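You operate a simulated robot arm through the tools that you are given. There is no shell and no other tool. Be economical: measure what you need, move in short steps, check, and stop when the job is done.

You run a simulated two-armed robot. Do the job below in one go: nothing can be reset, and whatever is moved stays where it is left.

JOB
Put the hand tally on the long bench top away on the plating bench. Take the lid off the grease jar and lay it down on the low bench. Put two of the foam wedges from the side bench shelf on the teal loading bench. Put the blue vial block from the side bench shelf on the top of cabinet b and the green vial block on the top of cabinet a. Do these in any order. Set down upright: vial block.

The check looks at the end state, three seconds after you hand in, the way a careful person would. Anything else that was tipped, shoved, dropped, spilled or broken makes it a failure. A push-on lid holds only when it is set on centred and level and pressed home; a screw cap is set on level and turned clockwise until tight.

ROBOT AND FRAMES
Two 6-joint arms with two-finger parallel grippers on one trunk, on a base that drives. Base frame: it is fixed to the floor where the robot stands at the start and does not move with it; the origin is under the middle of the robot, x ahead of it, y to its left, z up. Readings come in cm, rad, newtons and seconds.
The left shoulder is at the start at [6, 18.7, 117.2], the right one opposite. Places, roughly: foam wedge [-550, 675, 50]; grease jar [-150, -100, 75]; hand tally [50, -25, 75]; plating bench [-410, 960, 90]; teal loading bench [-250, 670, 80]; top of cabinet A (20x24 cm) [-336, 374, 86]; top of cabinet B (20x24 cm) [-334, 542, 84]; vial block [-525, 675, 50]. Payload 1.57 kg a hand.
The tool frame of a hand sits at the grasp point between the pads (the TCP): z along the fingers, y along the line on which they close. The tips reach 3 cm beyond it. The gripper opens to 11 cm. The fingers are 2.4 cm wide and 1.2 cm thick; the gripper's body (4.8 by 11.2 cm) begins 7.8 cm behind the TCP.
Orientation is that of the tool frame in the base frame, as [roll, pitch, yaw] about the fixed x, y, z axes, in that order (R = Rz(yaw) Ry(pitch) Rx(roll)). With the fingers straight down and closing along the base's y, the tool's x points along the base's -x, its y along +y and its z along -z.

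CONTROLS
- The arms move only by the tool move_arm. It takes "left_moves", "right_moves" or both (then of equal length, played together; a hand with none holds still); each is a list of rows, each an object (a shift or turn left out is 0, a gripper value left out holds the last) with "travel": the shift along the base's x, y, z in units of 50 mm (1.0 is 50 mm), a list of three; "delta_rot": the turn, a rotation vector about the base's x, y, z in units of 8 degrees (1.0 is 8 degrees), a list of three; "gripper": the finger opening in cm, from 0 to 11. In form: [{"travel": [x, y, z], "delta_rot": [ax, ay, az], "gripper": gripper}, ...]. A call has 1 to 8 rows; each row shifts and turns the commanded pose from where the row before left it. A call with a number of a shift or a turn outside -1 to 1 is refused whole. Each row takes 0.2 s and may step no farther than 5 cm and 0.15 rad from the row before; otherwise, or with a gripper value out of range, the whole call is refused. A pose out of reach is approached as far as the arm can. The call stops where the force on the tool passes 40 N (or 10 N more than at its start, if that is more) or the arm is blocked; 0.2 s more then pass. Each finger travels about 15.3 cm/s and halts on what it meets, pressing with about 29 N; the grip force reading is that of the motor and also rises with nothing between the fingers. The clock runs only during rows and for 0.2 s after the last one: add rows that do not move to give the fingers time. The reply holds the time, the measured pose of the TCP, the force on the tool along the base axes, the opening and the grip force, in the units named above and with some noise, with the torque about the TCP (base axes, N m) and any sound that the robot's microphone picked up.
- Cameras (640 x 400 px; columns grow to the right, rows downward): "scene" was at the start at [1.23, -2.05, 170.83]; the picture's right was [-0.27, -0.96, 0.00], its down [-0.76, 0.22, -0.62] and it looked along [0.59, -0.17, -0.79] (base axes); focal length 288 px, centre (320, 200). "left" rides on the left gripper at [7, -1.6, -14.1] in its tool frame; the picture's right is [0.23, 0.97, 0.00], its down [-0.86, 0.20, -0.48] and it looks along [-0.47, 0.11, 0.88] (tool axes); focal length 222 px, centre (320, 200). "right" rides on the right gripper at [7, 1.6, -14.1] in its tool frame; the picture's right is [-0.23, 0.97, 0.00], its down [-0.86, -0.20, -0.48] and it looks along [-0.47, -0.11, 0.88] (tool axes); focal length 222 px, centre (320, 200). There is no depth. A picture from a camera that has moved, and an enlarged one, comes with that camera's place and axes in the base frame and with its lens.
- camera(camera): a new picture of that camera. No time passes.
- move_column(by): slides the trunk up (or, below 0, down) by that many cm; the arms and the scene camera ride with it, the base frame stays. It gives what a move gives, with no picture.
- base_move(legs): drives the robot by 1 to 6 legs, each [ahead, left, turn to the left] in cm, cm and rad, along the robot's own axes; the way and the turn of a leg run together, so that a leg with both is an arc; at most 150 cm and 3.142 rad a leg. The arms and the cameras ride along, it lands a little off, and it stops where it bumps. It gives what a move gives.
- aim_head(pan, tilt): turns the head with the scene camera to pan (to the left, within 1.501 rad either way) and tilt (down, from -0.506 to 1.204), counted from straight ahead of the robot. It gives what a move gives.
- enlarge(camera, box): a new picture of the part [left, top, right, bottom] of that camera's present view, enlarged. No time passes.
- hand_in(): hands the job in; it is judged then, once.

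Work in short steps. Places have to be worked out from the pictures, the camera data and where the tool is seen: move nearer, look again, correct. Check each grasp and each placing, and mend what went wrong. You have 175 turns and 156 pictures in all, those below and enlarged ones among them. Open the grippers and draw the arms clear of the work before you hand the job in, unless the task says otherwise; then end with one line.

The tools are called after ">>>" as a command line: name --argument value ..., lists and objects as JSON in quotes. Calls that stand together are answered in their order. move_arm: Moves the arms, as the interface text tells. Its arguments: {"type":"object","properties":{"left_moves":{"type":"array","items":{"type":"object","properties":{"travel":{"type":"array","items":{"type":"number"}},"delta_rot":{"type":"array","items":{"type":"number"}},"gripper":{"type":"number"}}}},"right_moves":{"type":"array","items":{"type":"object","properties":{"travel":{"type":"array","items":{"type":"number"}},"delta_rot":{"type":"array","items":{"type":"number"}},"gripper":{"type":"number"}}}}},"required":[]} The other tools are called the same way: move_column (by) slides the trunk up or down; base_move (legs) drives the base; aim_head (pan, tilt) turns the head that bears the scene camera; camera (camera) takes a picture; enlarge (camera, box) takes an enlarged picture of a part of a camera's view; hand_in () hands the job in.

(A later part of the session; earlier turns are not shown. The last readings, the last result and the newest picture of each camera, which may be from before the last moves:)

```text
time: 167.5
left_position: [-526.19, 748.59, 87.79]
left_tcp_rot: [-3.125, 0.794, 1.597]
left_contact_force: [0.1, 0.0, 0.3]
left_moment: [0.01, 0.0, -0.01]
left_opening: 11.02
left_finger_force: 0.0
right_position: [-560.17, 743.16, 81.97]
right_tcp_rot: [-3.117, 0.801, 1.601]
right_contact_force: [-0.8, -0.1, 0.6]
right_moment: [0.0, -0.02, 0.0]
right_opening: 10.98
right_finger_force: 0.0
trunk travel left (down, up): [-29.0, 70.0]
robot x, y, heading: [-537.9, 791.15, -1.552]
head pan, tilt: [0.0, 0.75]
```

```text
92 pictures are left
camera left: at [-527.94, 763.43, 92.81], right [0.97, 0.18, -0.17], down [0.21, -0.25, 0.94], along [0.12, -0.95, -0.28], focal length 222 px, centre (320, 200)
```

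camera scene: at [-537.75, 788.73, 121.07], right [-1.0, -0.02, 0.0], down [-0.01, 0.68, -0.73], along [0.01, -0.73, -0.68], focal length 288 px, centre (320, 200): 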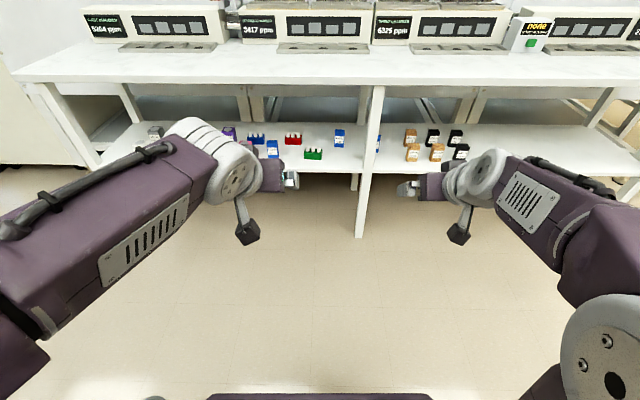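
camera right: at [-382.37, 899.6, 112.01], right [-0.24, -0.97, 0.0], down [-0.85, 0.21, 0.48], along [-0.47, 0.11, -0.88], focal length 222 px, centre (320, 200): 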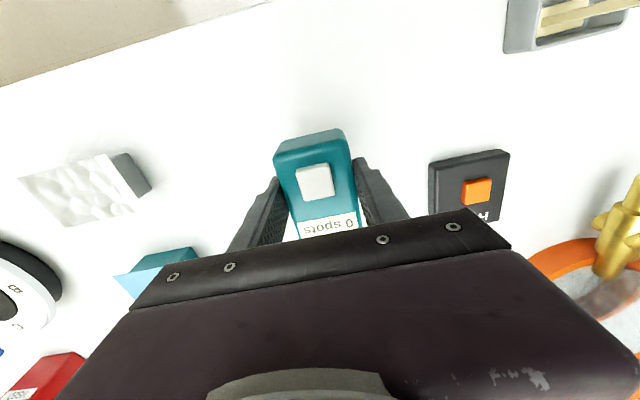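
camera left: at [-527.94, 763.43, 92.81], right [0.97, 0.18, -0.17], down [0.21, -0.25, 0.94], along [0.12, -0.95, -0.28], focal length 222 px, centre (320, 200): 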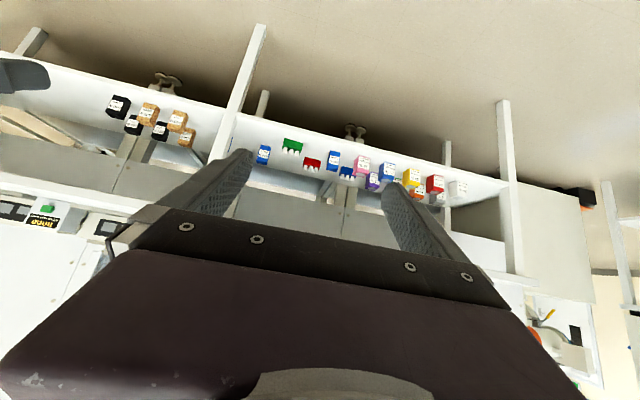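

Good view. I lower another 22 cm so both hands are under the bench-top level, then drive up aligned with the two blocks.

>>> move_column --by -22

>>> base_move --legs '[[0, 20, -0.019], [28, 0, 0]]'

>>> camera --camera "scene"

>>> camera --camera "left"

>>> camera --camera "right"

```text
time: 169.8
left_position: [-526.07, 748.37, 65.89]
left_tcp_rot: [-3.126, 0.795, 1.599]
left_contact_force: [-0.3, -0.1, 0.4]
left_moment: [-0.05, -0.03, 0.02]
left_opening: 11.0
left_finger_force: 0.1
right_position: [-560.13, 743.15, 59.98]
right_tcp_rot: [-3.116, 0.801, 1.601]
right_contact_force: [-0.3, -0.2, 0.4]
right_moment: [0.02, -0.04, 0.0]
right_opening: 11.01
right_finger_force: 0.0
trunk travel left (down, up): [-7.0, 92.0]
robot x, y, heading: [-537.76, 791.29, -1.546]
head pan, tilt: [0.0, 0.75]
```

```text
time: 172.9
left_position: [-506.73, 720.66, 65.87]
left_tcp_rot: [-3.126, 0.795, 1.584]
left_contact_force: [0.4, -0.1, 0.1]
left_moment: [0.01, -0.02, 0.0]
left_opening: 10.99
left_finger_force: 0.2
right_position: [-540.97, 715.88, 59.9]
right_tcp_rot: [-3.118, 0.801, 1.583]
right_contact_force: [0.2, 0.0, 1.4]
right_moment: [0.0, 0.01, -0.03]
right_opening: 11.02
right_finger_force: 0.1
trunk travel left (down, up): [-7.0, 92.0]
robot x, y, heading: [-518.14, 762.91, -1.568]
head pan, tilt: [0.0, 0.75]
```

```text
91 pictures are left
camera scene: at [-517.74, 761.08, 99.06], right [-1.0, 0.0, 0.0], down [0.0, 0.68, -0.73], along [0.0, -0.73, -0.68], focal length 288 px, centre (320, 200)
```

scene: 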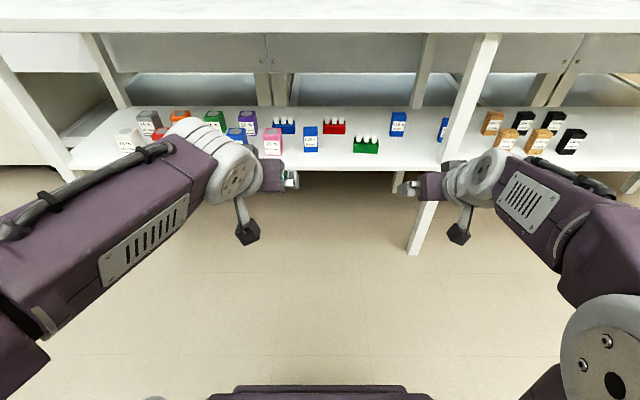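

```text
90 pictures are left
camera left: at [-508.35, 735.61, 70.8], right [0.97, 0.16, -0.17], down [0.21, -0.26, 0.94], along [0.11, -0.95, -0.28], focal length 222 px, centre (320, 200)
```

left: 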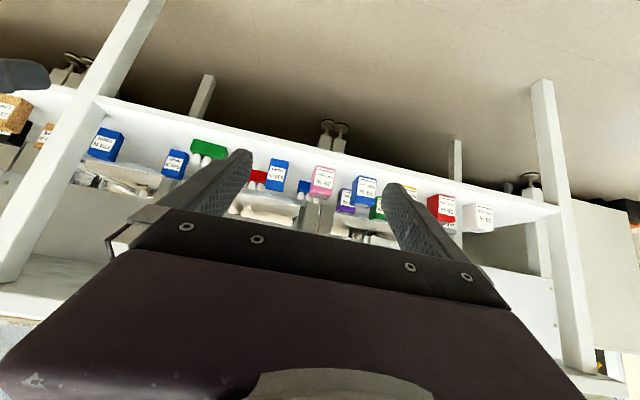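

```text
89 pictures are left
camera right: at [-539.23, 730.7, 64.78], right [0.98, -0.16, 0.15], down [-0.18, -0.25, 0.95], along [-0.12, -0.95, -0.27], focal length 222 px, centre (320, 200)
```

right: 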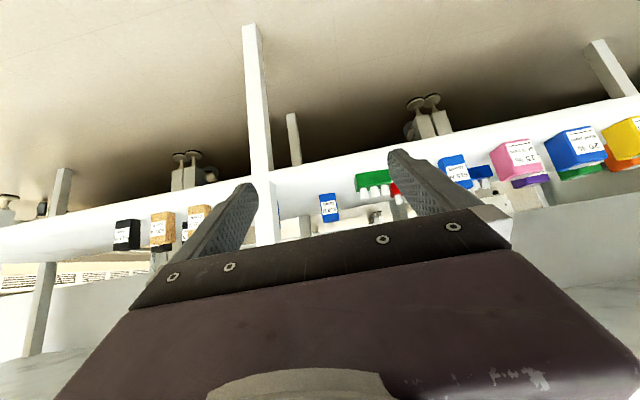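

Pink sits in front of the blue vial block, so foam first: foam 615 N at about [-514.4, 679] for the left hand and foam 510 N at about [-545, 668] for the right. I lower the hands, then drive in a bit and look.

>>> move_arm --left_moves '[{"travel": [0.4, 0, -0.7], "gripper": 8}, {"travel": [0, 0, -0.7]}, {"travel": [0, 0, -0.6]}]' --right_moves '[{"travel": [0.6, 0, -0.3], "gripper": 8}, {"travel": [0.5, 0, -0.3]}, {"travel": [0, 0, -0.2]}]'

>>> base_move --legs '[[0, -10, 0], [22, 0, 0]]'

>>> camera --camera "scene"

>>> camera --camera "left"

>>> camera --camera "right"

```text
time: 173.7
left_position: [-504.79, 720.7, 55.8]
left_tcp_rot: [-3.125, 0.795, 1.582]
left_contact_force: [-0.3, -0.8, -0.2]
left_moment: [0.0, -0.01, -0.01]
left_opening: 8.03
left_finger_force: 0.0
right_position: [-535.36, 715.81, 56.02]
right_tcp_rot: [-3.116, 0.802, 1.584]
right_contact_force: [0.0, 0.3, -0.4]
right_moment: [0.01, 0.01, 0.02]
right_opening: 8.01
right_finger_force: 0.0
trunk travel left (down, up): [-7.0, 92.0]
robot x, y, heading: [-517.91, 763.24, -1.564]
head pan, tilt: [0.0, 0.75]
```

```text
time: 176.2
left_position: [-514.75, 698.7, 55.8]
left_tcp_rot: [-3.126, 0.796, 1.58]
left_contact_force: [1.0, -0.2, -0.5]
left_moment: [0.01, -0.06, -0.01]
left_opening: 8.02
left_finger_force: 0.1
right_position: [-545.41, 693.98, 56.04]
right_tcp_rot: [-3.117, 0.802, 1.583]
right_contact_force: [0.1, -0.6, -0.8]
right_moment: [-0.04, -0.01, 0.03]
right_opening: 8.01
right_finger_force: 0.1
trunk travel left (down, up): [-7.0, 92.0]
robot x, y, heading: [-527.5, 741.17, -1.568]
head pan, tilt: [0.0, 0.75]
```

```text
88 pictures are left
camera scene: at [-527.74, 739.11, 99.06], right [-1.0, 0.0, 0.0], down [0.0, 0.68, -0.73], along [0.0, -0.73, -0.68], focal length 288 px, centre (320, 200)
```

scene: 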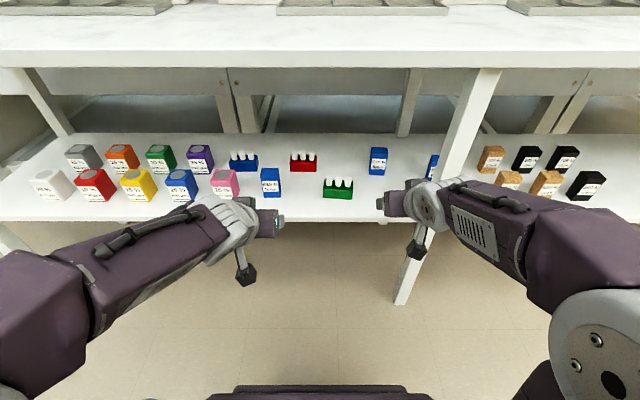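

```text
87 pictures are left
camera left: at [-516.37, 713.6, 60.76], right [0.97, 0.16, -0.17], down [0.21, -0.26, 0.94], along [0.11, -0.95, -0.28], focal length 222 px, centre (320, 200)
```

left: 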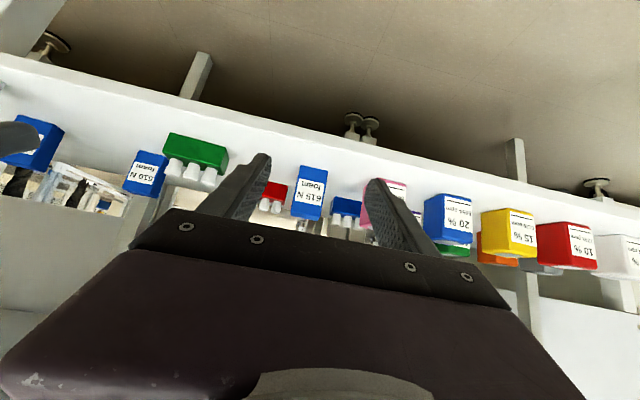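

```text
86 pictures are left
camera right: at [-543.69, 708.74, 60.84], right [0.98, -0.16, 0.15], down [-0.18, -0.25, 0.95], along [-0.12, -0.95, -0.27], focal length 222 px, centre (320, 200)
```

right: 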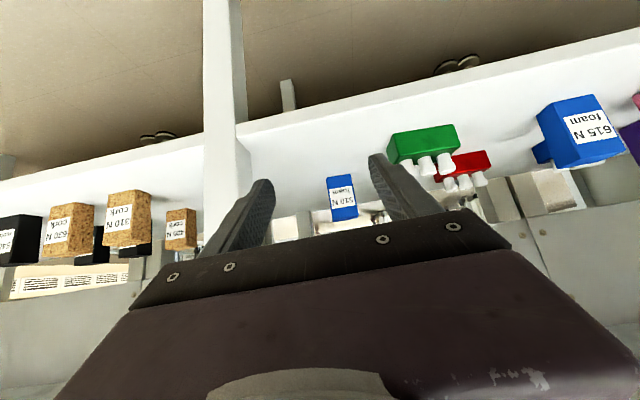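

Both targets confirmed: foam 615 at [-514.1, 679], foam 510 at [-544.8, 669.5]. I bring both hands in around them.

>>> move_arm --left_moves '[{"travel": [0.03, -0.64, 0]}, {"travel": [0.03, -0.64, 0]}, {"travel": [0.03, -0.64, -0.25]}, {"travel": [0.02, -0.64, -0.25]}, {"travel": [0, -0.64, -0.3]}, {"travel": [0, -0.64, -0.25]}]' --right_moves '[{"travel": [0.04, -0.82, 0]}, {"travel": [0.04, -0.82, 0]}, {"travel": [0.03, -0.82, -0.25]}, {"travel": [0, -0.82, -0.25]}, {"travel": [0, -0.82, -0.3]}, {"travel": [0, -0.8, -0.3]}]'

>>> camera --camera "left"

>>> camera --camera "right"

```text
time: 177.6
left_position: [-514.27, 679.39, 50.38]
left_tcp_rot: [-3.127, 0.793, 1.582]
left_contact_force: [1.4, 0.4, 0.5]
left_moment: [0.02, -0.01, 0.0]
left_opening: 7.99
left_finger_force: 0.0
right_position: [-544.83, 669.4, 50.62]
right_tcp_rot: [-3.117, 0.799, 1.584]
right_contact_force: [0.0, 0.1, 0.2]
right_moment: [0.02, -0.01, -0.02]
right_opening: 8.0
right_finger_force: 0.1
trunk travel left (down, up): [-7.0, 92.0]
robot x, y, heading: [-527.74, 741.25, -1.566]
head pan, tilt: [0.0, 0.75]
```

```text
85 pictures are left
camera left: at [-515.84, 694.32, 55.41], right [0.97, 0.16, -0.17], down [0.21, -0.26, 0.94], along [0.11, -0.95, -0.28], focal length 222 px, centre (320, 200)
```

left: 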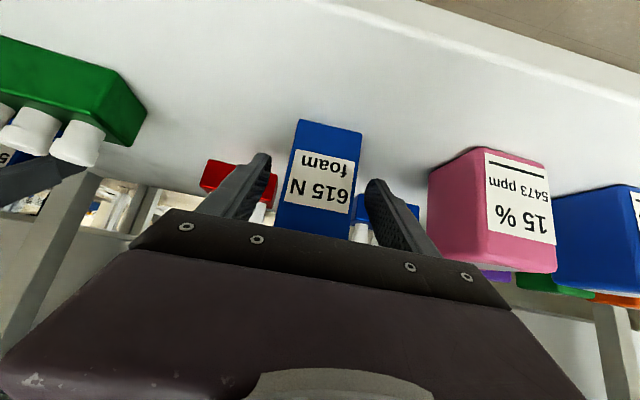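

```text
84 pictures are left
camera right: at [-543.17, 684.25, 55.41], right [0.98, -0.16, 0.15], down [-0.18, -0.25, 0.95], along [-0.12, -0.95, -0.28], focal length 222 px, centre (320, 200)
```

right: 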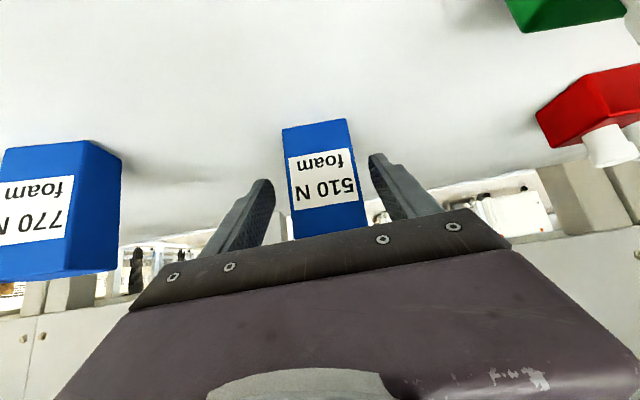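

Both foam wedges lie between the fingers. I close both hands and lift a little.

>>> move_arm --left_moves '[{"gripper": 4}, {"gripper": 3}, {}, {}, {"travel": [0, 0, 0.3]}, {"travel": [0, 0, 0.5]}]' --right_moves '[{"gripper": 4}, {"gripper": 3}, {}, {}, {"travel": [0, 0, 0.3]}, {"travel": [0, 0, 0.5]}]'

>>> camera --camera "left"

>>> camera --camera "right"

```text
time: 179.0
left_position: [-514.23, 679.49, 54.57]
left_tcp_rot: [-3.127, 0.794, 1.582]
left_contact_force: [0.3, 0.3, -1.0]
left_moment: [0.01, -0.01, 0.0]
left_opening: 4.52
left_finger_force: 29.0
right_position: [-544.8, 669.5, 54.55]
right_tcp_rot: [-3.117, 0.798, 1.583]
right_contact_force: [-0.1, 0.0, -0.3]
right_moment: [-0.02, -0.01, -0.01]
right_opening: 4.6
right_finger_force: 28.7
trunk travel left (down, up): [-7.0, 92.0]
robot x, y, heading: [-527.42, 741.41, -1.564]
head pan, tilt: [0.0, 0.75]
```

```text
83 pictures are left
camera left: at [-515.83, 694.38, 59.46], right [0.97, 0.16, -0.17], down [0.21, -0.26, 0.94], along [0.11, -0.95, -0.28], focal length 222 px, centre (320, 200)
```

left: 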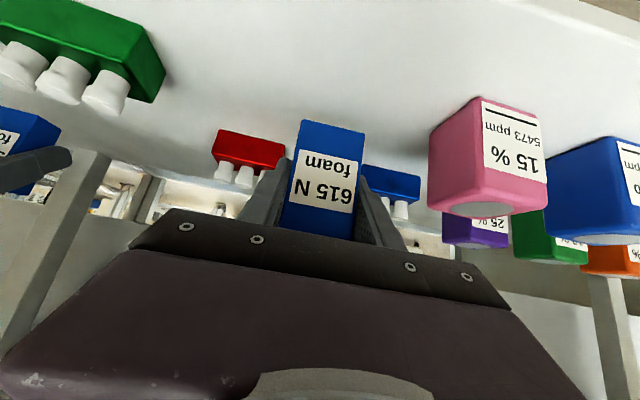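

```text
82 pictures are left
camera right: at [-543.19, 684.26, 59.37], right [0.98, -0.16, 0.15], down [-0.18, -0.25, 0.95], along [-0.12, -0.95, -0.28], focal length 222 px, centre (320, 200)
```

right: 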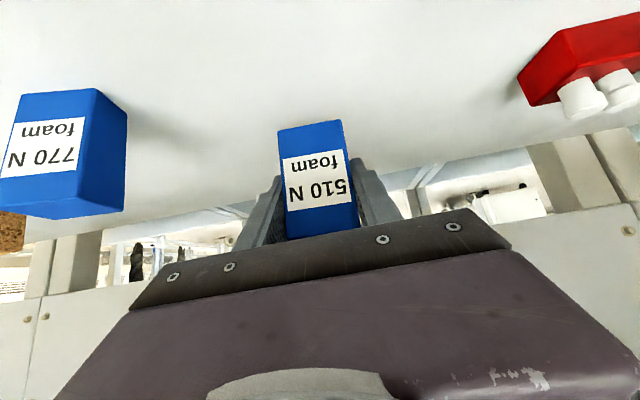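

Both held clear of the shelf. I back straight out, raise the trunk and strafe east towards the loading bench's north side.

>>> base_move --legs '[[-38, 0, 0]]'

>>> move_column --by 50

>>> base_move --legs '[[0, 140, 0], [0, 125, 0]]'

>>> aim_head --pan 0 --tilt 0.65

>>> camera --camera "scene"

```text
time: 181.4
left_position: [-514.57, 717.49, 54.39]
left_tcp_rot: [-3.124, 0.795, 1.58]
left_contact_force: [-0.4, 0.6, 0.3]
left_moment: [0.0, -0.01, 0.03]
left_opening: 4.53
left_finger_force: 28.5
right_position: [-545.2, 707.59, 54.54]
right_tcp_rot: [-3.115, 0.801, 1.579]
right_contact_force: [-0.1, 0.0, -0.3]
right_moment: [0.03, -0.02, 0.02]
right_opening: 4.56
right_finger_force: 28.9
trunk travel left (down, up): [-7.0, 92.0]
robot x, y, heading: [-528.14, 779.73, -1.57]
head pan, tilt: [0.0, 0.75]
```

```text
refused: 50 is not a number from -40 to 40
```

```text
time: 194.3
left_position: [-247.81, 717.34, 54.39]
left_tcp_rot: [-3.125, 0.795, 1.584]
left_contact_force: [0.3, -0.3, -0.2]
left_moment: [0.0, 0.03, -0.01]
left_opening: 4.52
left_finger_force: 28.7
right_position: [-278.38, 707.28, 54.59]
right_tcp_rot: [-3.117, 0.803, 1.58]
right_contact_force: [-0.2, 0.0, 0.8]
right_moment: [-0.01, 0.0, -0.02]
right_opening: 4.54
right_finger_force: 29.2
trunk travel left (down, up): [-7.0, 92.0]
robot x, y, heading: [-261.75, 779.46, -1.566]
head pan, tilt: [0.0, 0.75]
```

```text
time: 195.0
left_position: [-247.81, 717.31, 54.49]
left_tcp_rot: [-3.124, 0.794, 1.583]
left_contact_force: [0.1, 0.1, -0.4]
left_moment: [0.01, -0.01, 0.02]
left_opening: 4.54
left_finger_force: 29.4
right_position: [-278.5, 707.33, 54.54]
right_tcp_rot: [-3.116, 0.799, 1.582]
right_contact_force: [-0.1, 0.6, -0.4]
right_moment: [-0.04, 0.01, -0.03]
right_opening: 4.52
right_finger_force: 28.8
trunk travel left (down, up): [-7.0, 92.0]
robot x, y, heading: [-261.38, 779.4, -1.564]
head pan, tilt: [0.0, 0.649]
```

```text
81 pictures are left
camera scene: at [-261.38, 776.56, 99.92], right [-1.0, 0.0, 0.0], down [0.0, 0.61, -0.8], along [0.0, -0.8, -0.61], focal length 288 px, centre (320, 200)
```

scene: 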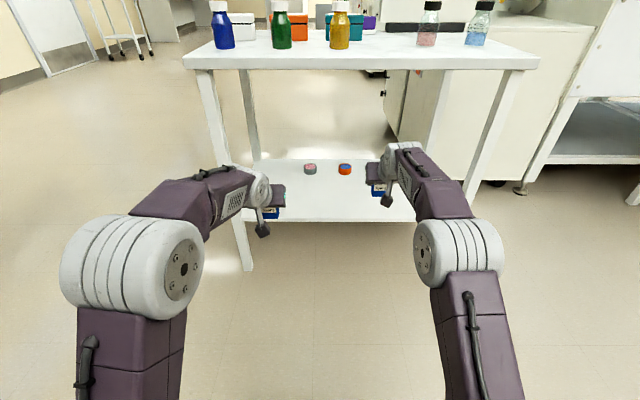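

The trunk raise was refused (max 40), but nothing was touched. I back off 18 cm, raise 40 then 12, and look at the table top.

>>> base_move --legs '[[-18, 0, 0]]'

>>> move_column --by 40

>>> move_column --by 12

>>> camera --camera "scene"

```text
time: 196.5
left_position: [-247.94, 735.32, 54.41]
left_tcp_rot: [-3.126, 0.793, 1.58]
left_contact_force: [-0.3, -0.3, -0.4]
left_moment: [0.01, -0.01, -0.02]
left_opening: 4.54
left_finger_force: 28.9
right_position: [-278.54, 725.18, 54.45]
right_tcp_rot: [-3.117, 0.8, 1.583]
right_contact_force: [0.4, 0.1, -0.3]
right_moment: [0.0, -0.01, -0.01]
right_opening: 4.52
right_finger_force: 29.0
trunk travel left (down, up): [-7.0, 92.0]
robot x, y, heading: [-261.55, 797.17, -1.565]
head pan, tilt: [0.0, 0.649]
```

```text
time: 200.3
left_position: [-247.85, 735.13, 94.48]
left_tcp_rot: [-3.126, 0.794, 1.581]
left_contact_force: [0.3, -0.2, 0.1]
left_moment: [-0.02, 0.01, -0.01]
left_opening: 4.56
left_finger_force: 29.7
right_position: [-278.5, 725.09, 94.52]
right_tcp_rot: [-3.117, 0.801, 1.582]
right_contact_force: [0.1, 0.5, 0.5]
right_moment: [0.0, -0.02, 0.02]
right_opening: 4.53
right_finger_force: 28.8
trunk travel left (down, up): [-47.0, 52.0]
robot x, y, heading: [-261.42, 796.97, -1.567]
head pan, tilt: [0.0, 0.649]
```

```text
time: 201.8
left_position: [-247.88, 735.24, 106.5]
left_tcp_rot: [-3.126, 0.794, 1.583]
left_contact_force: [0.2, -0.1, -0.9]
left_moment: [-0.03, -0.02, -0.02]
left_opening: 4.54
left_finger_force: 29.0
right_position: [-278.52, 725.21, 106.55]
right_tcp_rot: [-3.116, 0.799, 1.583]
right_contact_force: [0.3, -0.4, -0.8]
right_moment: [0.02, -0.02, 0.02]
right_opening: 4.54
right_finger_force: 29.1
trunk travel left (down, up): [-59.0, 40.0]
robot x, y, heading: [-261.4, 797.13, -1.563]
head pan, tilt: [0.0, 0.649]
```

```text
80 pictures are left
camera scene: at [-261.45, 794.4, 151.92], right [-1.0, 0.0, 0.0], down [0.0, 0.6, -0.8], along [0.0, -0.8, -0.6], focal length 288 px, centre (320, 200)
```

scene: 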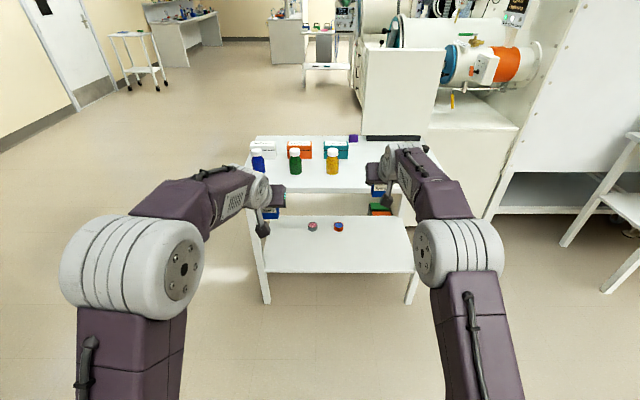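

Table top z≈82, front edge y≈696; the front strip between the bottles is free. I drive 36 cm closer and set the left hand to x≈-241, y≈689.

>>> base_move --legs '[[36, 0, 0]]'

>>> move_arm --left_moves '[{"travel": [0.6, -0.7, -0.2]}, {"travel": [0.5, -0.7, -0.2]}, {"travel": [0.3, -0.6, -0.4]}, {"travel": [0, 0, -0.8]}, {"travel": [0, 0, -0.8]}]' --right_moves '[{"travel": [0, 0, -0.2]}, {"travel": [0, 0, -0.2]}, {"travel": [0, 0, -0.4]}, {"travel": [0, 0, -0.8]}, {"travel": [0, 0, -0.8]}]'

>>> camera --camera "scene"

>>> camera --camera "right"

>>> camera --camera "left"

```text
time: 204.2
left_position: [-247.71, 699.02, 106.44]
left_tcp_rot: [-3.126, 0.794, 1.583]
left_contact_force: [-0.4, 0.0, -0.6]
left_moment: [0.0, 0.02, -0.02]
left_opening: 4.53
left_finger_force: 28.9
right_position: [-278.29, 688.8, 106.51]
right_tcp_rot: [-3.117, 0.801, 1.586]
right_contact_force: [-0.6, 0.4, -0.8]
right_moment: [0.03, 0.01, 0.01]
right_opening: 4.53
right_finger_force: 29.0
trunk travel left (down, up): [-59.0, 40.0]
robot x, y, heading: [-261.14, 760.88, -1.566]
head pan, tilt: [0.0, 0.649]
```

```text
time: 205.3
left_position: [-240.66, 688.86, 94.42]
left_tcp_rot: [-3.128, 0.793, 1.582]
left_contact_force: [-0.1, 0.1, -0.6]
left_moment: [0.03, 0.01, -0.03]
left_opening: 4.55
left_finger_force: 28.8
right_position: [-278.31, 688.85, 94.32]
right_tcp_rot: [-3.117, 0.798, 1.586]
right_contact_force: [0.2, -0.9, -1.1]
right_moment: [-0.01, 0.02, -0.02]
right_opening: 4.48
right_finger_force: 28.8
trunk travel left (down, up): [-59.0, 40.0]
robot x, y, heading: [-261.24, 760.89, -1.565]
head pan, tilt: [0.0, 0.649]
```

```text
79 pictures are left
camera scene: at [-261.28, 758.01, 151.93], right [-1.0, -0.01, 0.0], down [0.0, 0.61, -0.8], along [0.0, -0.8, -0.61], focal length 288 px, centre (320, 200)
```

scene: 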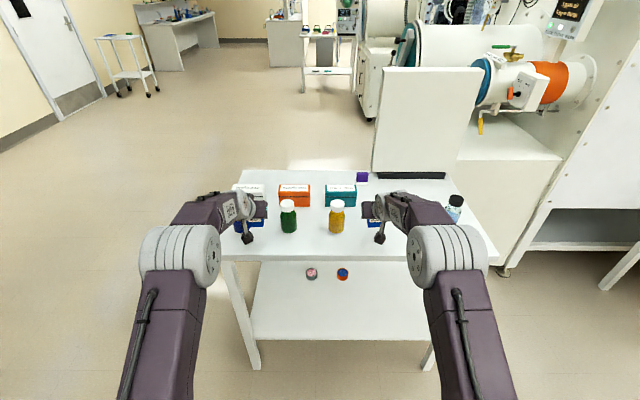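

```text
78 pictures are left
camera right: at [-276.63, 703.58, 99.22], right [0.98, -0.16, 0.15], down [-0.18, -0.25, 0.95], along [-0.12, -0.95, -0.28], focal length 222 px, centre (320, 200)
```

right: 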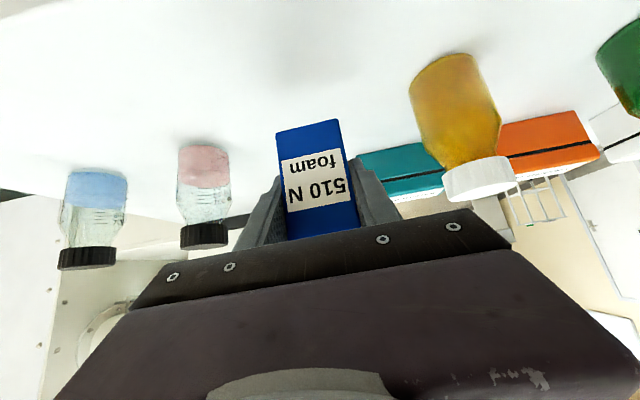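

```text
77 pictures are left
camera left: at [-242.3, 703.83, 99.35], right [0.97, 0.16, -0.17], down [0.21, -0.26, 0.94], along [0.11, -0.95, -0.28], focal length 222 px, centre (320, 200)
```

left: 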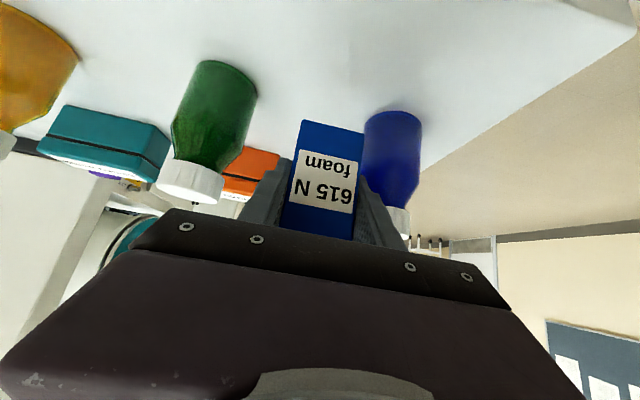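

Clear spots for both. I lower both hands slowly towards contact.

>>> move_arm --left_moves '[{"travel": [0, 0, -0.5]}, {"travel": [0, 0, -0.5]}, {"travel": [0, 0, -0.3]}, {"travel": [0, 0, -0.1]}, {"travel": [0, 0, -0.08]}, {"travel": [0, 0, -0.08]}]' --right_moves '[{"travel": [0, 0, -0.5]}, {"travel": [0, 0, -0.5]}, {"travel": [0, 0, -0.3]}, {"travel": [0, 0, -0.1]}, {"travel": [0, 0, -0.08]}, {"travel": [0, 0, -0.08]}]'

>>> camera --camera "right"

```text
time: 206.3
left_position: [-240.84, 688.85, 89.5]
left_tcp_rot: [-3.131, 0.834, 1.581]
left_contact_force: [-0.9, 5.2, 15.9]
left_moment: [0.51, -0.19, 0.01]
left_opening: 4.53
left_finger_force: 28.4
right_position: [-278.33, 688.78, 89.67]
right_tcp_rot: [-3.124, 0.84, 1.581]
right_contact_force: [-1.2, 5.3, 15.2]
right_moment: [0.47, -0.24, 0.09]
right_opening: 4.54
right_finger_force: 28.9
trunk travel left (down, up): [-59.0, 40.0]
robot x, y, heading: [-261.25, 760.75, -1.567]
head pan, tilt: [0.0, 0.649]
stopped in row 4 (right hand): the force on the tool passed its limit (the readings are from after the stop); the commanded pose is now the measured one
```

```text
76 pictures are left
camera right: at [-276.71, 703.73, 93.87], right [0.98, -0.16, 0.16], down [-0.19, -0.21, 0.96], along [-0.11, -0.96, -0.24], focal length 222 px, centre (320, 200)
```

right: 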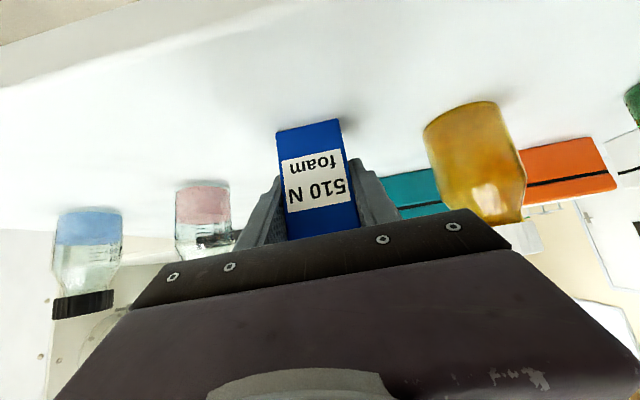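

Both touched the table together at z≈89.6. I ease the press and restore the tilt, then open both and look.

>>> move_arm --left_moves '[{"travel": [0, 0, 0.05], "delta_rot": [0.29, 0, 0]}, {"travel": [0, 0, 0]}, {"gripper": 6}, {"gripper": 8}, {}]' --right_moves '[{"travel": [0, 0, 0.05], "delta_rot": [0.29, 0, 0]}, {"travel": [0, 0, 0]}, {"gripper": 6}, {"gripper": 8}, {}]'

>>> camera --camera "right"

>>> camera --camera "left"

```text
time: 207.5
left_position: [-240.59, 688.37, 88.79]
left_tcp_rot: [-3.13, 0.779, 1.581]
left_contact_force: [0.2, -0.3, 0.2]
left_moment: [0.01, 0.02, 0.0]
left_opening: 8.01
left_finger_force: 0.1
right_position: [-278.3, 688.27, 89.04]
right_tcp_rot: [-3.122, 0.784, 1.58]
right_contact_force: [0.5, 0.7, 0.7]
right_moment: [0.0, -0.01, -0.02]
right_opening: 8.0
right_finger_force: 0.1
trunk travel left (down, up): [-59.0, 40.0]
robot x, y, heading: [-261.5, 760.7, -1.567]
head pan, tilt: [0.0, 0.649]
```

```text
75 pictures are left
camera right: at [-276.66, 703.01, 94.11], right [0.98, -0.16, 0.15], down [-0.19, -0.27, 0.95], along [-0.12, -0.95, -0.29], focal length 222 px, centre (320, 200)
```

right: 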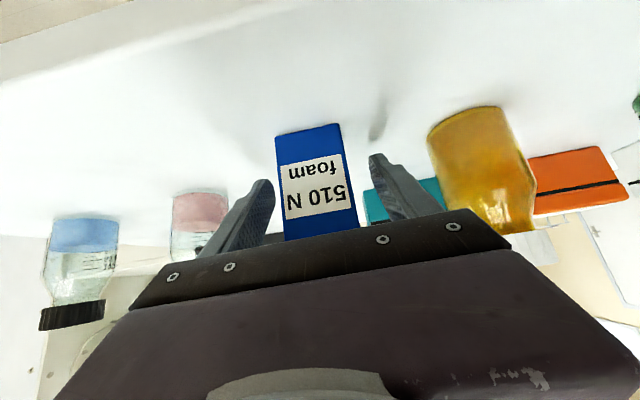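

```text
74 pictures are left
camera left: at [-242.33, 703.26, 94.12], right [0.97, 0.17, -0.17], down [0.21, -0.27, 0.94], along [0.11, -0.95, -0.3], focal length 222 px, centre (320, 200)
```

left: 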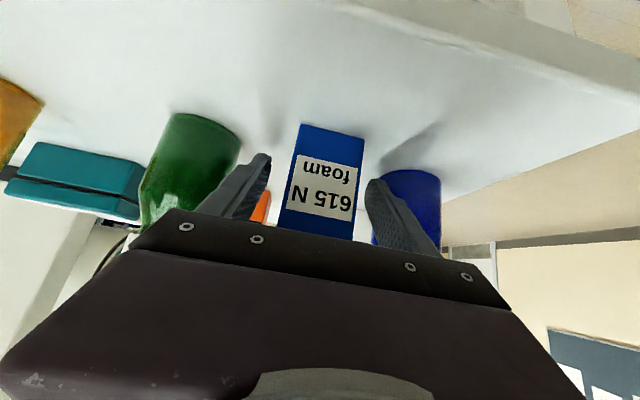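

Both wedges stand free. I withdraw both hands up and back along the fingers.

>>> move_arm --left_moves '[{"travel": [0, 0.3, 0.3]}, {"travel": [0, 0.6, 0.6]}, {"travel": [0, 0.6, 0.6]}, {"travel": [0, 0.4, 0.4]}]' --right_moves '[{"travel": [0, 0.3, 0.3]}, {"travel": [0, 0.6, 0.6]}, {"travel": [0, 0.6, 0.6]}, {"travel": [0, 0.2, 0.4]}]'

>>> base_move --legs '[[-18, 0, 0], [0, -140, 0], [0, -122, 0]]'

>>> aim_head --pan 0.8 --tilt 0.4

>>> camera --camera "scene"

```text
time: 208.5
left_position: [-240.78, 697.99, 98.61]
left_tcp_rot: [-3.131, 0.779, 1.581]
left_contact_force: [-0.5, 0.4, -0.3]
left_moment: [-0.01, 0.0, -0.01]
left_opening: 7.97
left_finger_force: 0.0
right_position: [-278.33, 696.99, 98.65]
right_tcp_rot: [-3.122, 0.788, 1.581]
right_contact_force: [0.7, -0.3, 0.4]
right_moment: [-0.05, 0.02, 0.03]
right_opening: 8.0
right_finger_force: 0.2
trunk travel left (down, up): [-59.0, 40.0]
robot x, y, heading: [-261.3, 760.77, -1.568]
head pan, tilt: [0.0, 0.649]
```

```text
time: 222.3
left_position: [-500.96, 713.18, 98.56]
left_tcp_rot: [-3.13, 0.778, 1.599]
left_contact_force: [-0.6, 0.1, 0.3]
left_moment: [0.04, -0.01, -0.04]
left_opening: 8.01
left_finger_force: 0.1
right_position: [-538.67, 711.44, 98.54]
right_tcp_rot: [-3.125, 0.784, 1.596]
right_contact_force: [0.0, 0.2, -0.1]
right_moment: [-0.02, -0.02, 0.02]
right_opening: 7.98
right_finger_force: 0.1
trunk travel left (down, up): [-59.0, 40.0]
robot x, y, heading: [-522.32, 775.45, -1.553]
head pan, tilt: [0.0, 0.649]
```

```text
time: 223.4
left_position: [-500.85, 713.23, 98.52]
left_tcp_rot: [-3.13, 0.779, 1.598]
left_contact_force: [-0.5, 0.1, 0.0]
left_moment: [0.0, -0.03, -0.02]
left_opening: 7.98
left_finger_force: 0.0
right_position: [-538.6, 711.5, 98.6]
right_tcp_rot: [-3.124, 0.785, 1.598]
right_contact_force: [0.0, -0.1, -0.1]
right_moment: [0.0, 0.0, -0.01]
right_opening: 8.0
right_finger_force: 0.1
trunk travel left (down, up): [-59.0, 40.0]
robot x, y, heading: [-522.47, 775.89, -1.551]
head pan, tilt: [0.799, 0.4]
```

```text
73 pictures are left
camera scene: at [-515.98, 775.38, 154.17], right [-0.68, -0.73, 0.0], down [-0.28, 0.27, -0.92], along [0.67, -0.63, -0.39], focal length 288 px, centre (320, 200)
```

scene: 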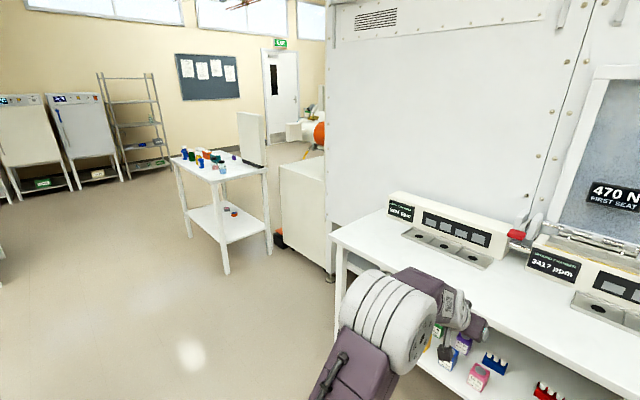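

I lower the trunk 40, correct heading, open both hands fully and line them up with the two vial blocks.

>>> move_column --by -40

>>> base_move --legs '[[14, 3, -0.018]]'

>>> move_arm --left_moves '[{"travel": [-0.7, 0, 0], "gripper": 11}, {}]' --right_moves '[{"travel": [0.3, 0, 0], "gripper": 11}, {}]'

>>> aim_head --pan 0 --tilt 0.75

>>> camera --camera "scene"

>>> camera --camera "left"

>>> camera --camera "right"

```text
time: 227.2
left_position: [-500.97, 713.15, 58.51]
left_tcp_rot: [-3.131, 0.779, 1.601]
left_contact_force: [-0.7, 0.5, 0.0]
left_moment: [0.04, -0.02, -0.01]
left_opening: 8.0
left_finger_force: 0.1
right_position: [-538.5, 711.45, 58.62]
right_tcp_rot: [-3.123, 0.785, 1.598]
right_contact_force: [0.3, -0.4, 0.6]
right_moment: [0.01, 0.0, 0.0]
right_opening: 8.0
right_finger_force: 0.0
trunk travel left (down, up): [-19.0, 80.0]
robot x, y, heading: [-522.64, 775.99, -1.552]
head pan, tilt: [0.799, 0.4]
```

```text
time: 228.6
left_position: [-498.67, 698.86, 58.44]
left_tcp_rot: [-3.133, 0.778, 1.582]
left_contact_force: [0.2, 0.3, -0.5]
left_moment: [-0.03, 0.01, -0.01]
left_opening: 7.98
left_finger_force: 0.0
right_position: [-536.57, 697.73, 58.53]
right_tcp_rot: [-3.121, 0.786, 1.581]
right_contact_force: [-0.4, -0.7, 0.5]
right_moment: [-0.01, -0.02, -0.03]
right_opening: 8.02
right_finger_force: 0.1
trunk travel left (down, up): [-19.0, 80.0]
robot x, y, heading: [-519.31, 761.85, -1.567]
head pan, tilt: [0.799, 0.4]
```

```text
time: 229.2
left_position: [-502.26, 698.87, 58.56]
left_tcp_rot: [-3.13, 0.778, 1.582]
left_contact_force: [-0.6, -0.7, -0.3]
left_moment: [0.02, 0.02, 0.0]
left_opening: 11.0
left_finger_force: 0.1
right_position: [-535.11, 697.71, 58.6]
right_tcp_rot: [-3.123, 0.787, 1.581]
right_contact_force: [0.1, 0.9, 1.0]
right_moment: [-0.01, 0.01, 0.01]
right_opening: 11.0
right_finger_force: 0.1
trunk travel left (down, up): [-19.0, 80.0]
robot x, y, heading: [-519.45, 762.02, -1.567]
head pan, tilt: [0.799, 0.4]
```

```text
time: 230.3
left_position: [-502.32, 698.94, 58.59]
left_tcp_rot: [-3.131, 0.778, 1.582]
left_contact_force: [-0.5, 0.5, -0.3]
left_moment: [-0.04, -0.02, 0.02]
left_opening: 10.98
left_finger_force: 0.1
right_position: [-535.04, 697.68, 58.49]
right_tcp_rot: [-3.123, 0.785, 1.582]
right_contact_force: [0.0, -0.8, 0.0]
right_moment: [0.01, 0.02, 0.03]
right_opening: 11.0
right_finger_force: 0.1
trunk travel left (down, up): [-19.0, 80.0]
robot x, y, heading: [-519.32, 761.89, -1.565]
head pan, tilt: [0.0, 0.75]
```

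```text
72 pictures are left
camera scene: at [-519.46, 759.49, 111.07], right [-1.0, -0.01, 0.0], down [0.0, 0.68, -0.73], along [0.0, -0.73, -0.68], focal length 288 px, centre (320, 200)
```

scene: 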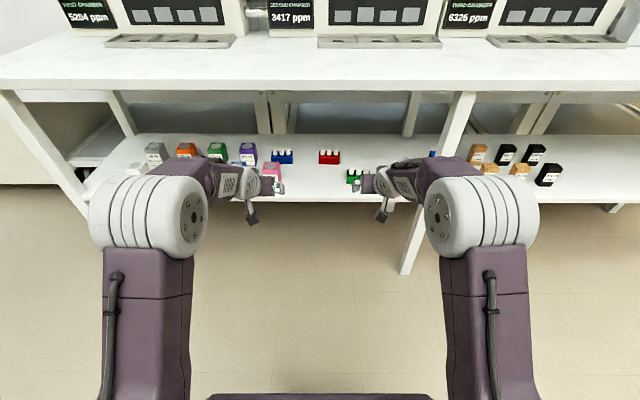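

```text
71 pictures are left
camera left: at [-503.99, 713.72, 63.68], right [0.97, 0.16, -0.17], down [0.21, -0.27, 0.94], along [0.11, -0.95, -0.3], focal length 222 px, centre (320, 200)
```

left: 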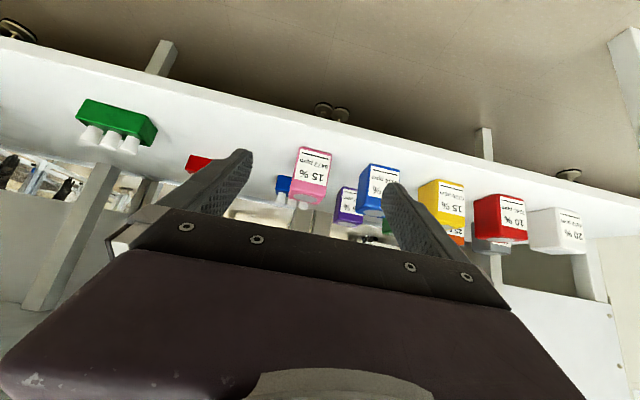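

```text
70 pictures are left
camera right: at [-533.42, 712.51, 63.63], right [0.98, -0.16, 0.15], down [-0.19, -0.27, 0.95], along [-0.12, -0.95, -0.29], focal length 222 px, centre (320, 200)
```

right: 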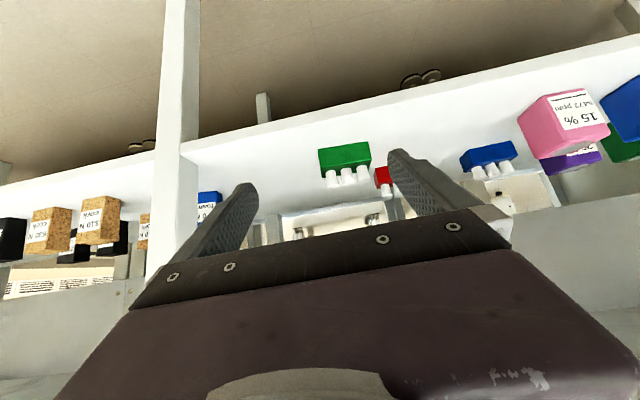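

Blue block centre ≈ [-504.8, 667.5], pink just in front of it (top z≈53.7); green centre ≈ [-532.3, 679.5]. I align x, draw both hands back 9 cm, then drive in 20 cm.

>>> move_arm --left_moves '[{"travel": [-0.25, 0.6, 0.1]}, {"travel": [-0.25, 0.6, 0.1]}, {"travel": [0, 0.6, 0]}]' --right_moves '[{"travel": [0.28, 0.6, 0]}, {"travel": [0.28, 0.6, 0]}, {"travel": [0, 0.6, 0]}]'

>>> base_move --legs '[[20, 0, 0]]'

>>> camera --camera "left"

>>> camera --camera "right"

>>> enlarge --camera "scene" --box '[200, 110, 420, 250]'

```text
time: 231.1
left_position: [-504.97, 707.96, 59.45]
left_tcp_rot: [-3.131, 0.779, 1.58]
left_contact_force: [-0.3, -0.6, 0.3]
left_moment: [0.02, 0.04, 0.02]
left_opening: 11.0
left_finger_force: 0.0
right_position: [-532.31, 706.86, 58.71]
right_tcp_rot: [-3.124, 0.785, 1.582]
right_contact_force: [-0.3, -0.5, 0.4]
right_moment: [-0.01, -0.01, -0.01]
right_opening: 10.97
right_finger_force: 0.1
trunk travel left (down, up): [-19.0, 80.0]
robot x, y, heading: [-519.92, 761.73, -1.569]
head pan, tilt: [0.0, 0.75]
```

```text
time: 232.7
left_position: [-504.92, 687.79, 59.44]
left_tcp_rot: [-3.132, 0.779, 1.581]
left_contact_force: [-0.2, -0.4, -0.3]
left_moment: [-0.03, -0.02, 0.02]
left_opening: 11.0
left_finger_force: 0.0
right_position: [-532.21, 686.83, 58.61]
right_tcp_rot: [-3.123, 0.784, 1.581]
right_contact_force: [0.2, -0.2, -0.4]
right_moment: [-0.01, 0.03, 0.03]
right_opening: 11.03
right_finger_force: 0.1
trunk travel left (down, up): [-19.0, 80.0]
robot x, y, heading: [-519.18, 741.37, -1.57]
head pan, tilt: [0.0, 0.75]
```

```text
69 pictures are left
camera left: at [-506.53, 702.7, 64.64], right [0.97, 0.16, -0.17], down [0.21, -0.27, 0.94], along [0.11, -0.95, -0.3], focal length 222 px, centre (320, 200)
```

left: 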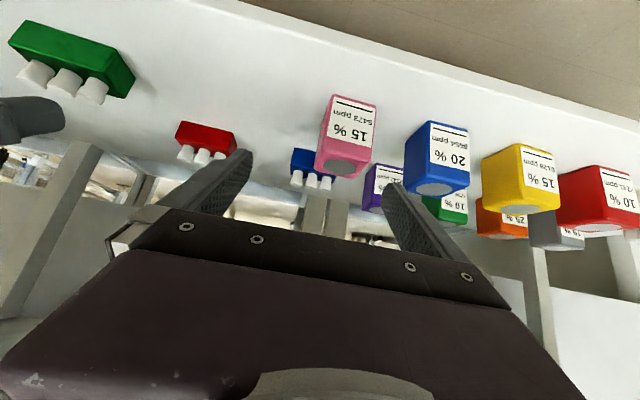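

```text
68 pictures are left
camera right: at [-530.56, 701.53, 63.67], right [0.98, -0.16, 0.15], down [-0.19, -0.27, 0.95], along [-0.12, -0.95, -0.29], focal length 222 px, centre (320, 200)
```

right: 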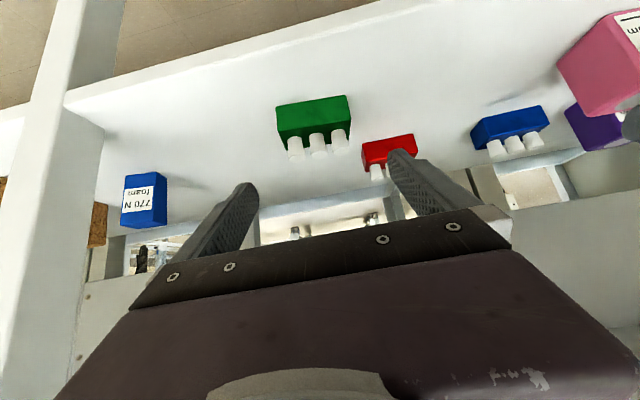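

```text
2.86 times, centred on (310, 180) of scene
camera zoom: at [-519.39, 739.47, 111.06], right [-1.0, 0.0, 0.0], down [0.0, 0.68, -0.73], along [0.0, -0.73, -0.68], focal length 824 px, centre (349, 257)
```

zoom: 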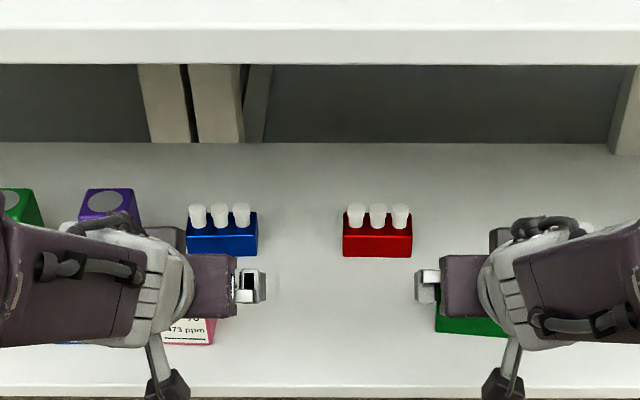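

Positions confirmed. Left goes level over pink then in along its finger axis; right goes in along its axis to the green block.

>>> move_arm --left_moves '[{"travel": [0.04, -0.98, 0]}, {"travel": [0.02, -0.98, 0]}, {"travel": [0, -0.5, -0.5]}, {"travel": [0, -0.5, -0.5]}, {}]' --right_moves '[{}, {"travel": [0, -0.2, -0.1]}, {"travel": [0, -0.36, -0.44]}, {"travel": [0, -0.36, -0.44]}, {}]'

>>> camera --camera "left"

>>> camera --camera "right"

```text
time: 233.9
left_position: [-504.46, 673.08, 54.29]
left_tcp_rot: [-3.13, 0.778, 1.581]
left_contact_force: [0.0, 0.2, -0.3]
left_moment: [0.0, -0.04, 0.0]
left_opening: 11.01
left_finger_force: 0.0
right_position: [-532.16, 682.1, 53.76]
right_tcp_rot: [-3.123, 0.785, 1.581]
right_contact_force: [-0.2, -0.9, -0.1]
right_moment: [0.0, -0.02, -0.02]
right_opening: 10.97
right_finger_force: 0.1
trunk travel left (down, up): [-19.0, 80.0]
robot x, y, heading: [-519.43, 742.01, -1.568]
head pan, tilt: [0.0, 0.75]
```

```text
66 pictures are left
camera left: at [-506.13, 687.92, 59.67], right [0.97, 0.16, -0.17], down [0.21, -0.27, 0.94], along [0.11, -0.95, -0.3], focal length 222 px, centre (320, 200)
```

left: 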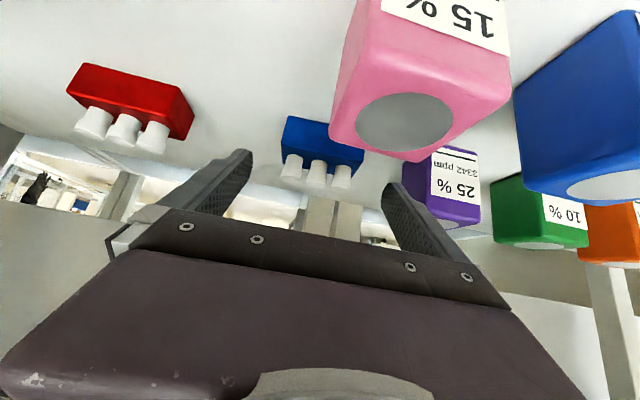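

```text
65 pictures are left
camera right: at [-530.55, 696.88, 58.77], right [0.98, -0.16, 0.15], down [-0.19, -0.26, 0.95], along [-0.12, -0.95, -0.29], focal length 222 px, centre (320, 200)
```

right: 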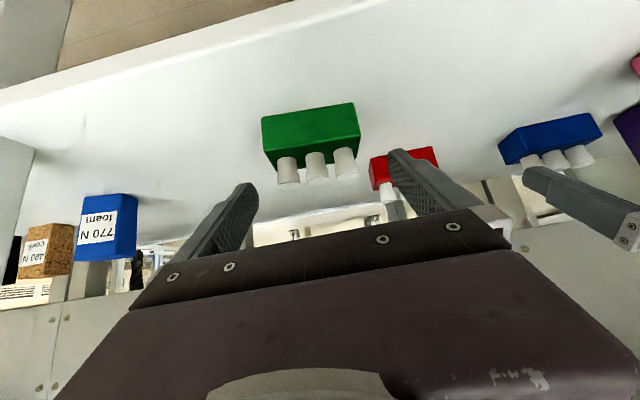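

Both aligned. I finish the approach: left to [.., 668, 49.3], right to [.., 680.3, 49.7].

>>> move_arm --left_moves '[{"travel": [-0.02, -0.5, -0.5]}, {"travel": [0, -0.5, -0.5]}, {}]' --right_moves '[{"travel": [0, -0.18, -0.42]}, {"travel": [0, -0.18, -0.4]}, {}]'

>>> camera --camera "left"

>>> camera --camera "right"

```text
time: 234.7
left_position: [-504.58, 668.23, 49.31]
left_tcp_rot: [-3.129, 0.778, 1.582]
left_contact_force: [-0.5, 0.4, 0.0]
left_moment: [-0.02, 0.02, -0.01]
left_opening: 11.0
left_finger_force: 0.0
right_position: [-532.2, 680.35, 49.55]
right_tcp_rot: [-3.122, 0.785, 1.579]
right_contact_force: [0.3, -0.3, 0.3]
right_moment: [0.0, 0.02, -0.01]
right_opening: 10.99
right_finger_force: 0.1
trunk travel left (down, up): [-19.0, 80.0]
robot x, y, heading: [-519.44, 741.96, -1.568]
head pan, tilt: [0.0, 0.75]
```

```text
64 pictures are left
camera left: at [-506.3, 682.97, 54.6], right [0.97, 0.16, -0.17], down [0.21, -0.27, 0.94], along [0.11, -0.95, -0.3], focal length 222 px, centre (320, 200)
```

left: 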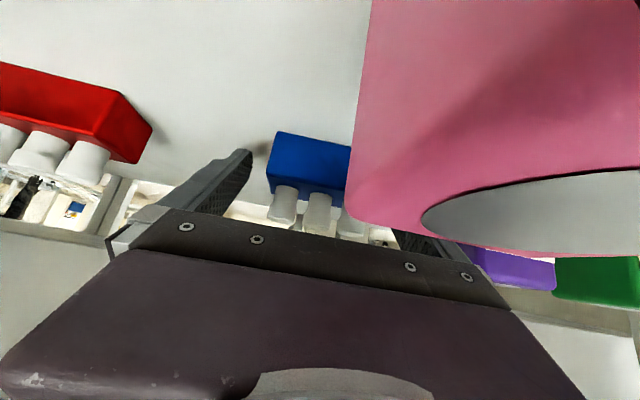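

```text
63 pictures are left
camera right: at [-530.55, 695.12, 54.65], right [0.98, -0.16, 0.15], down [-0.19, -0.27, 0.95], along [-0.12, -0.95, -0.29], focal length 222 px, centre (320, 200)
```

right: 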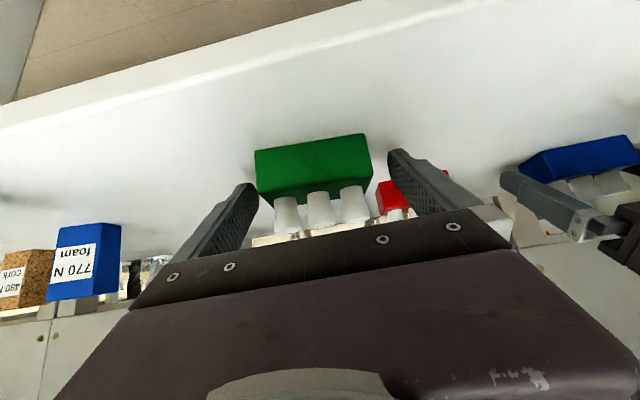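

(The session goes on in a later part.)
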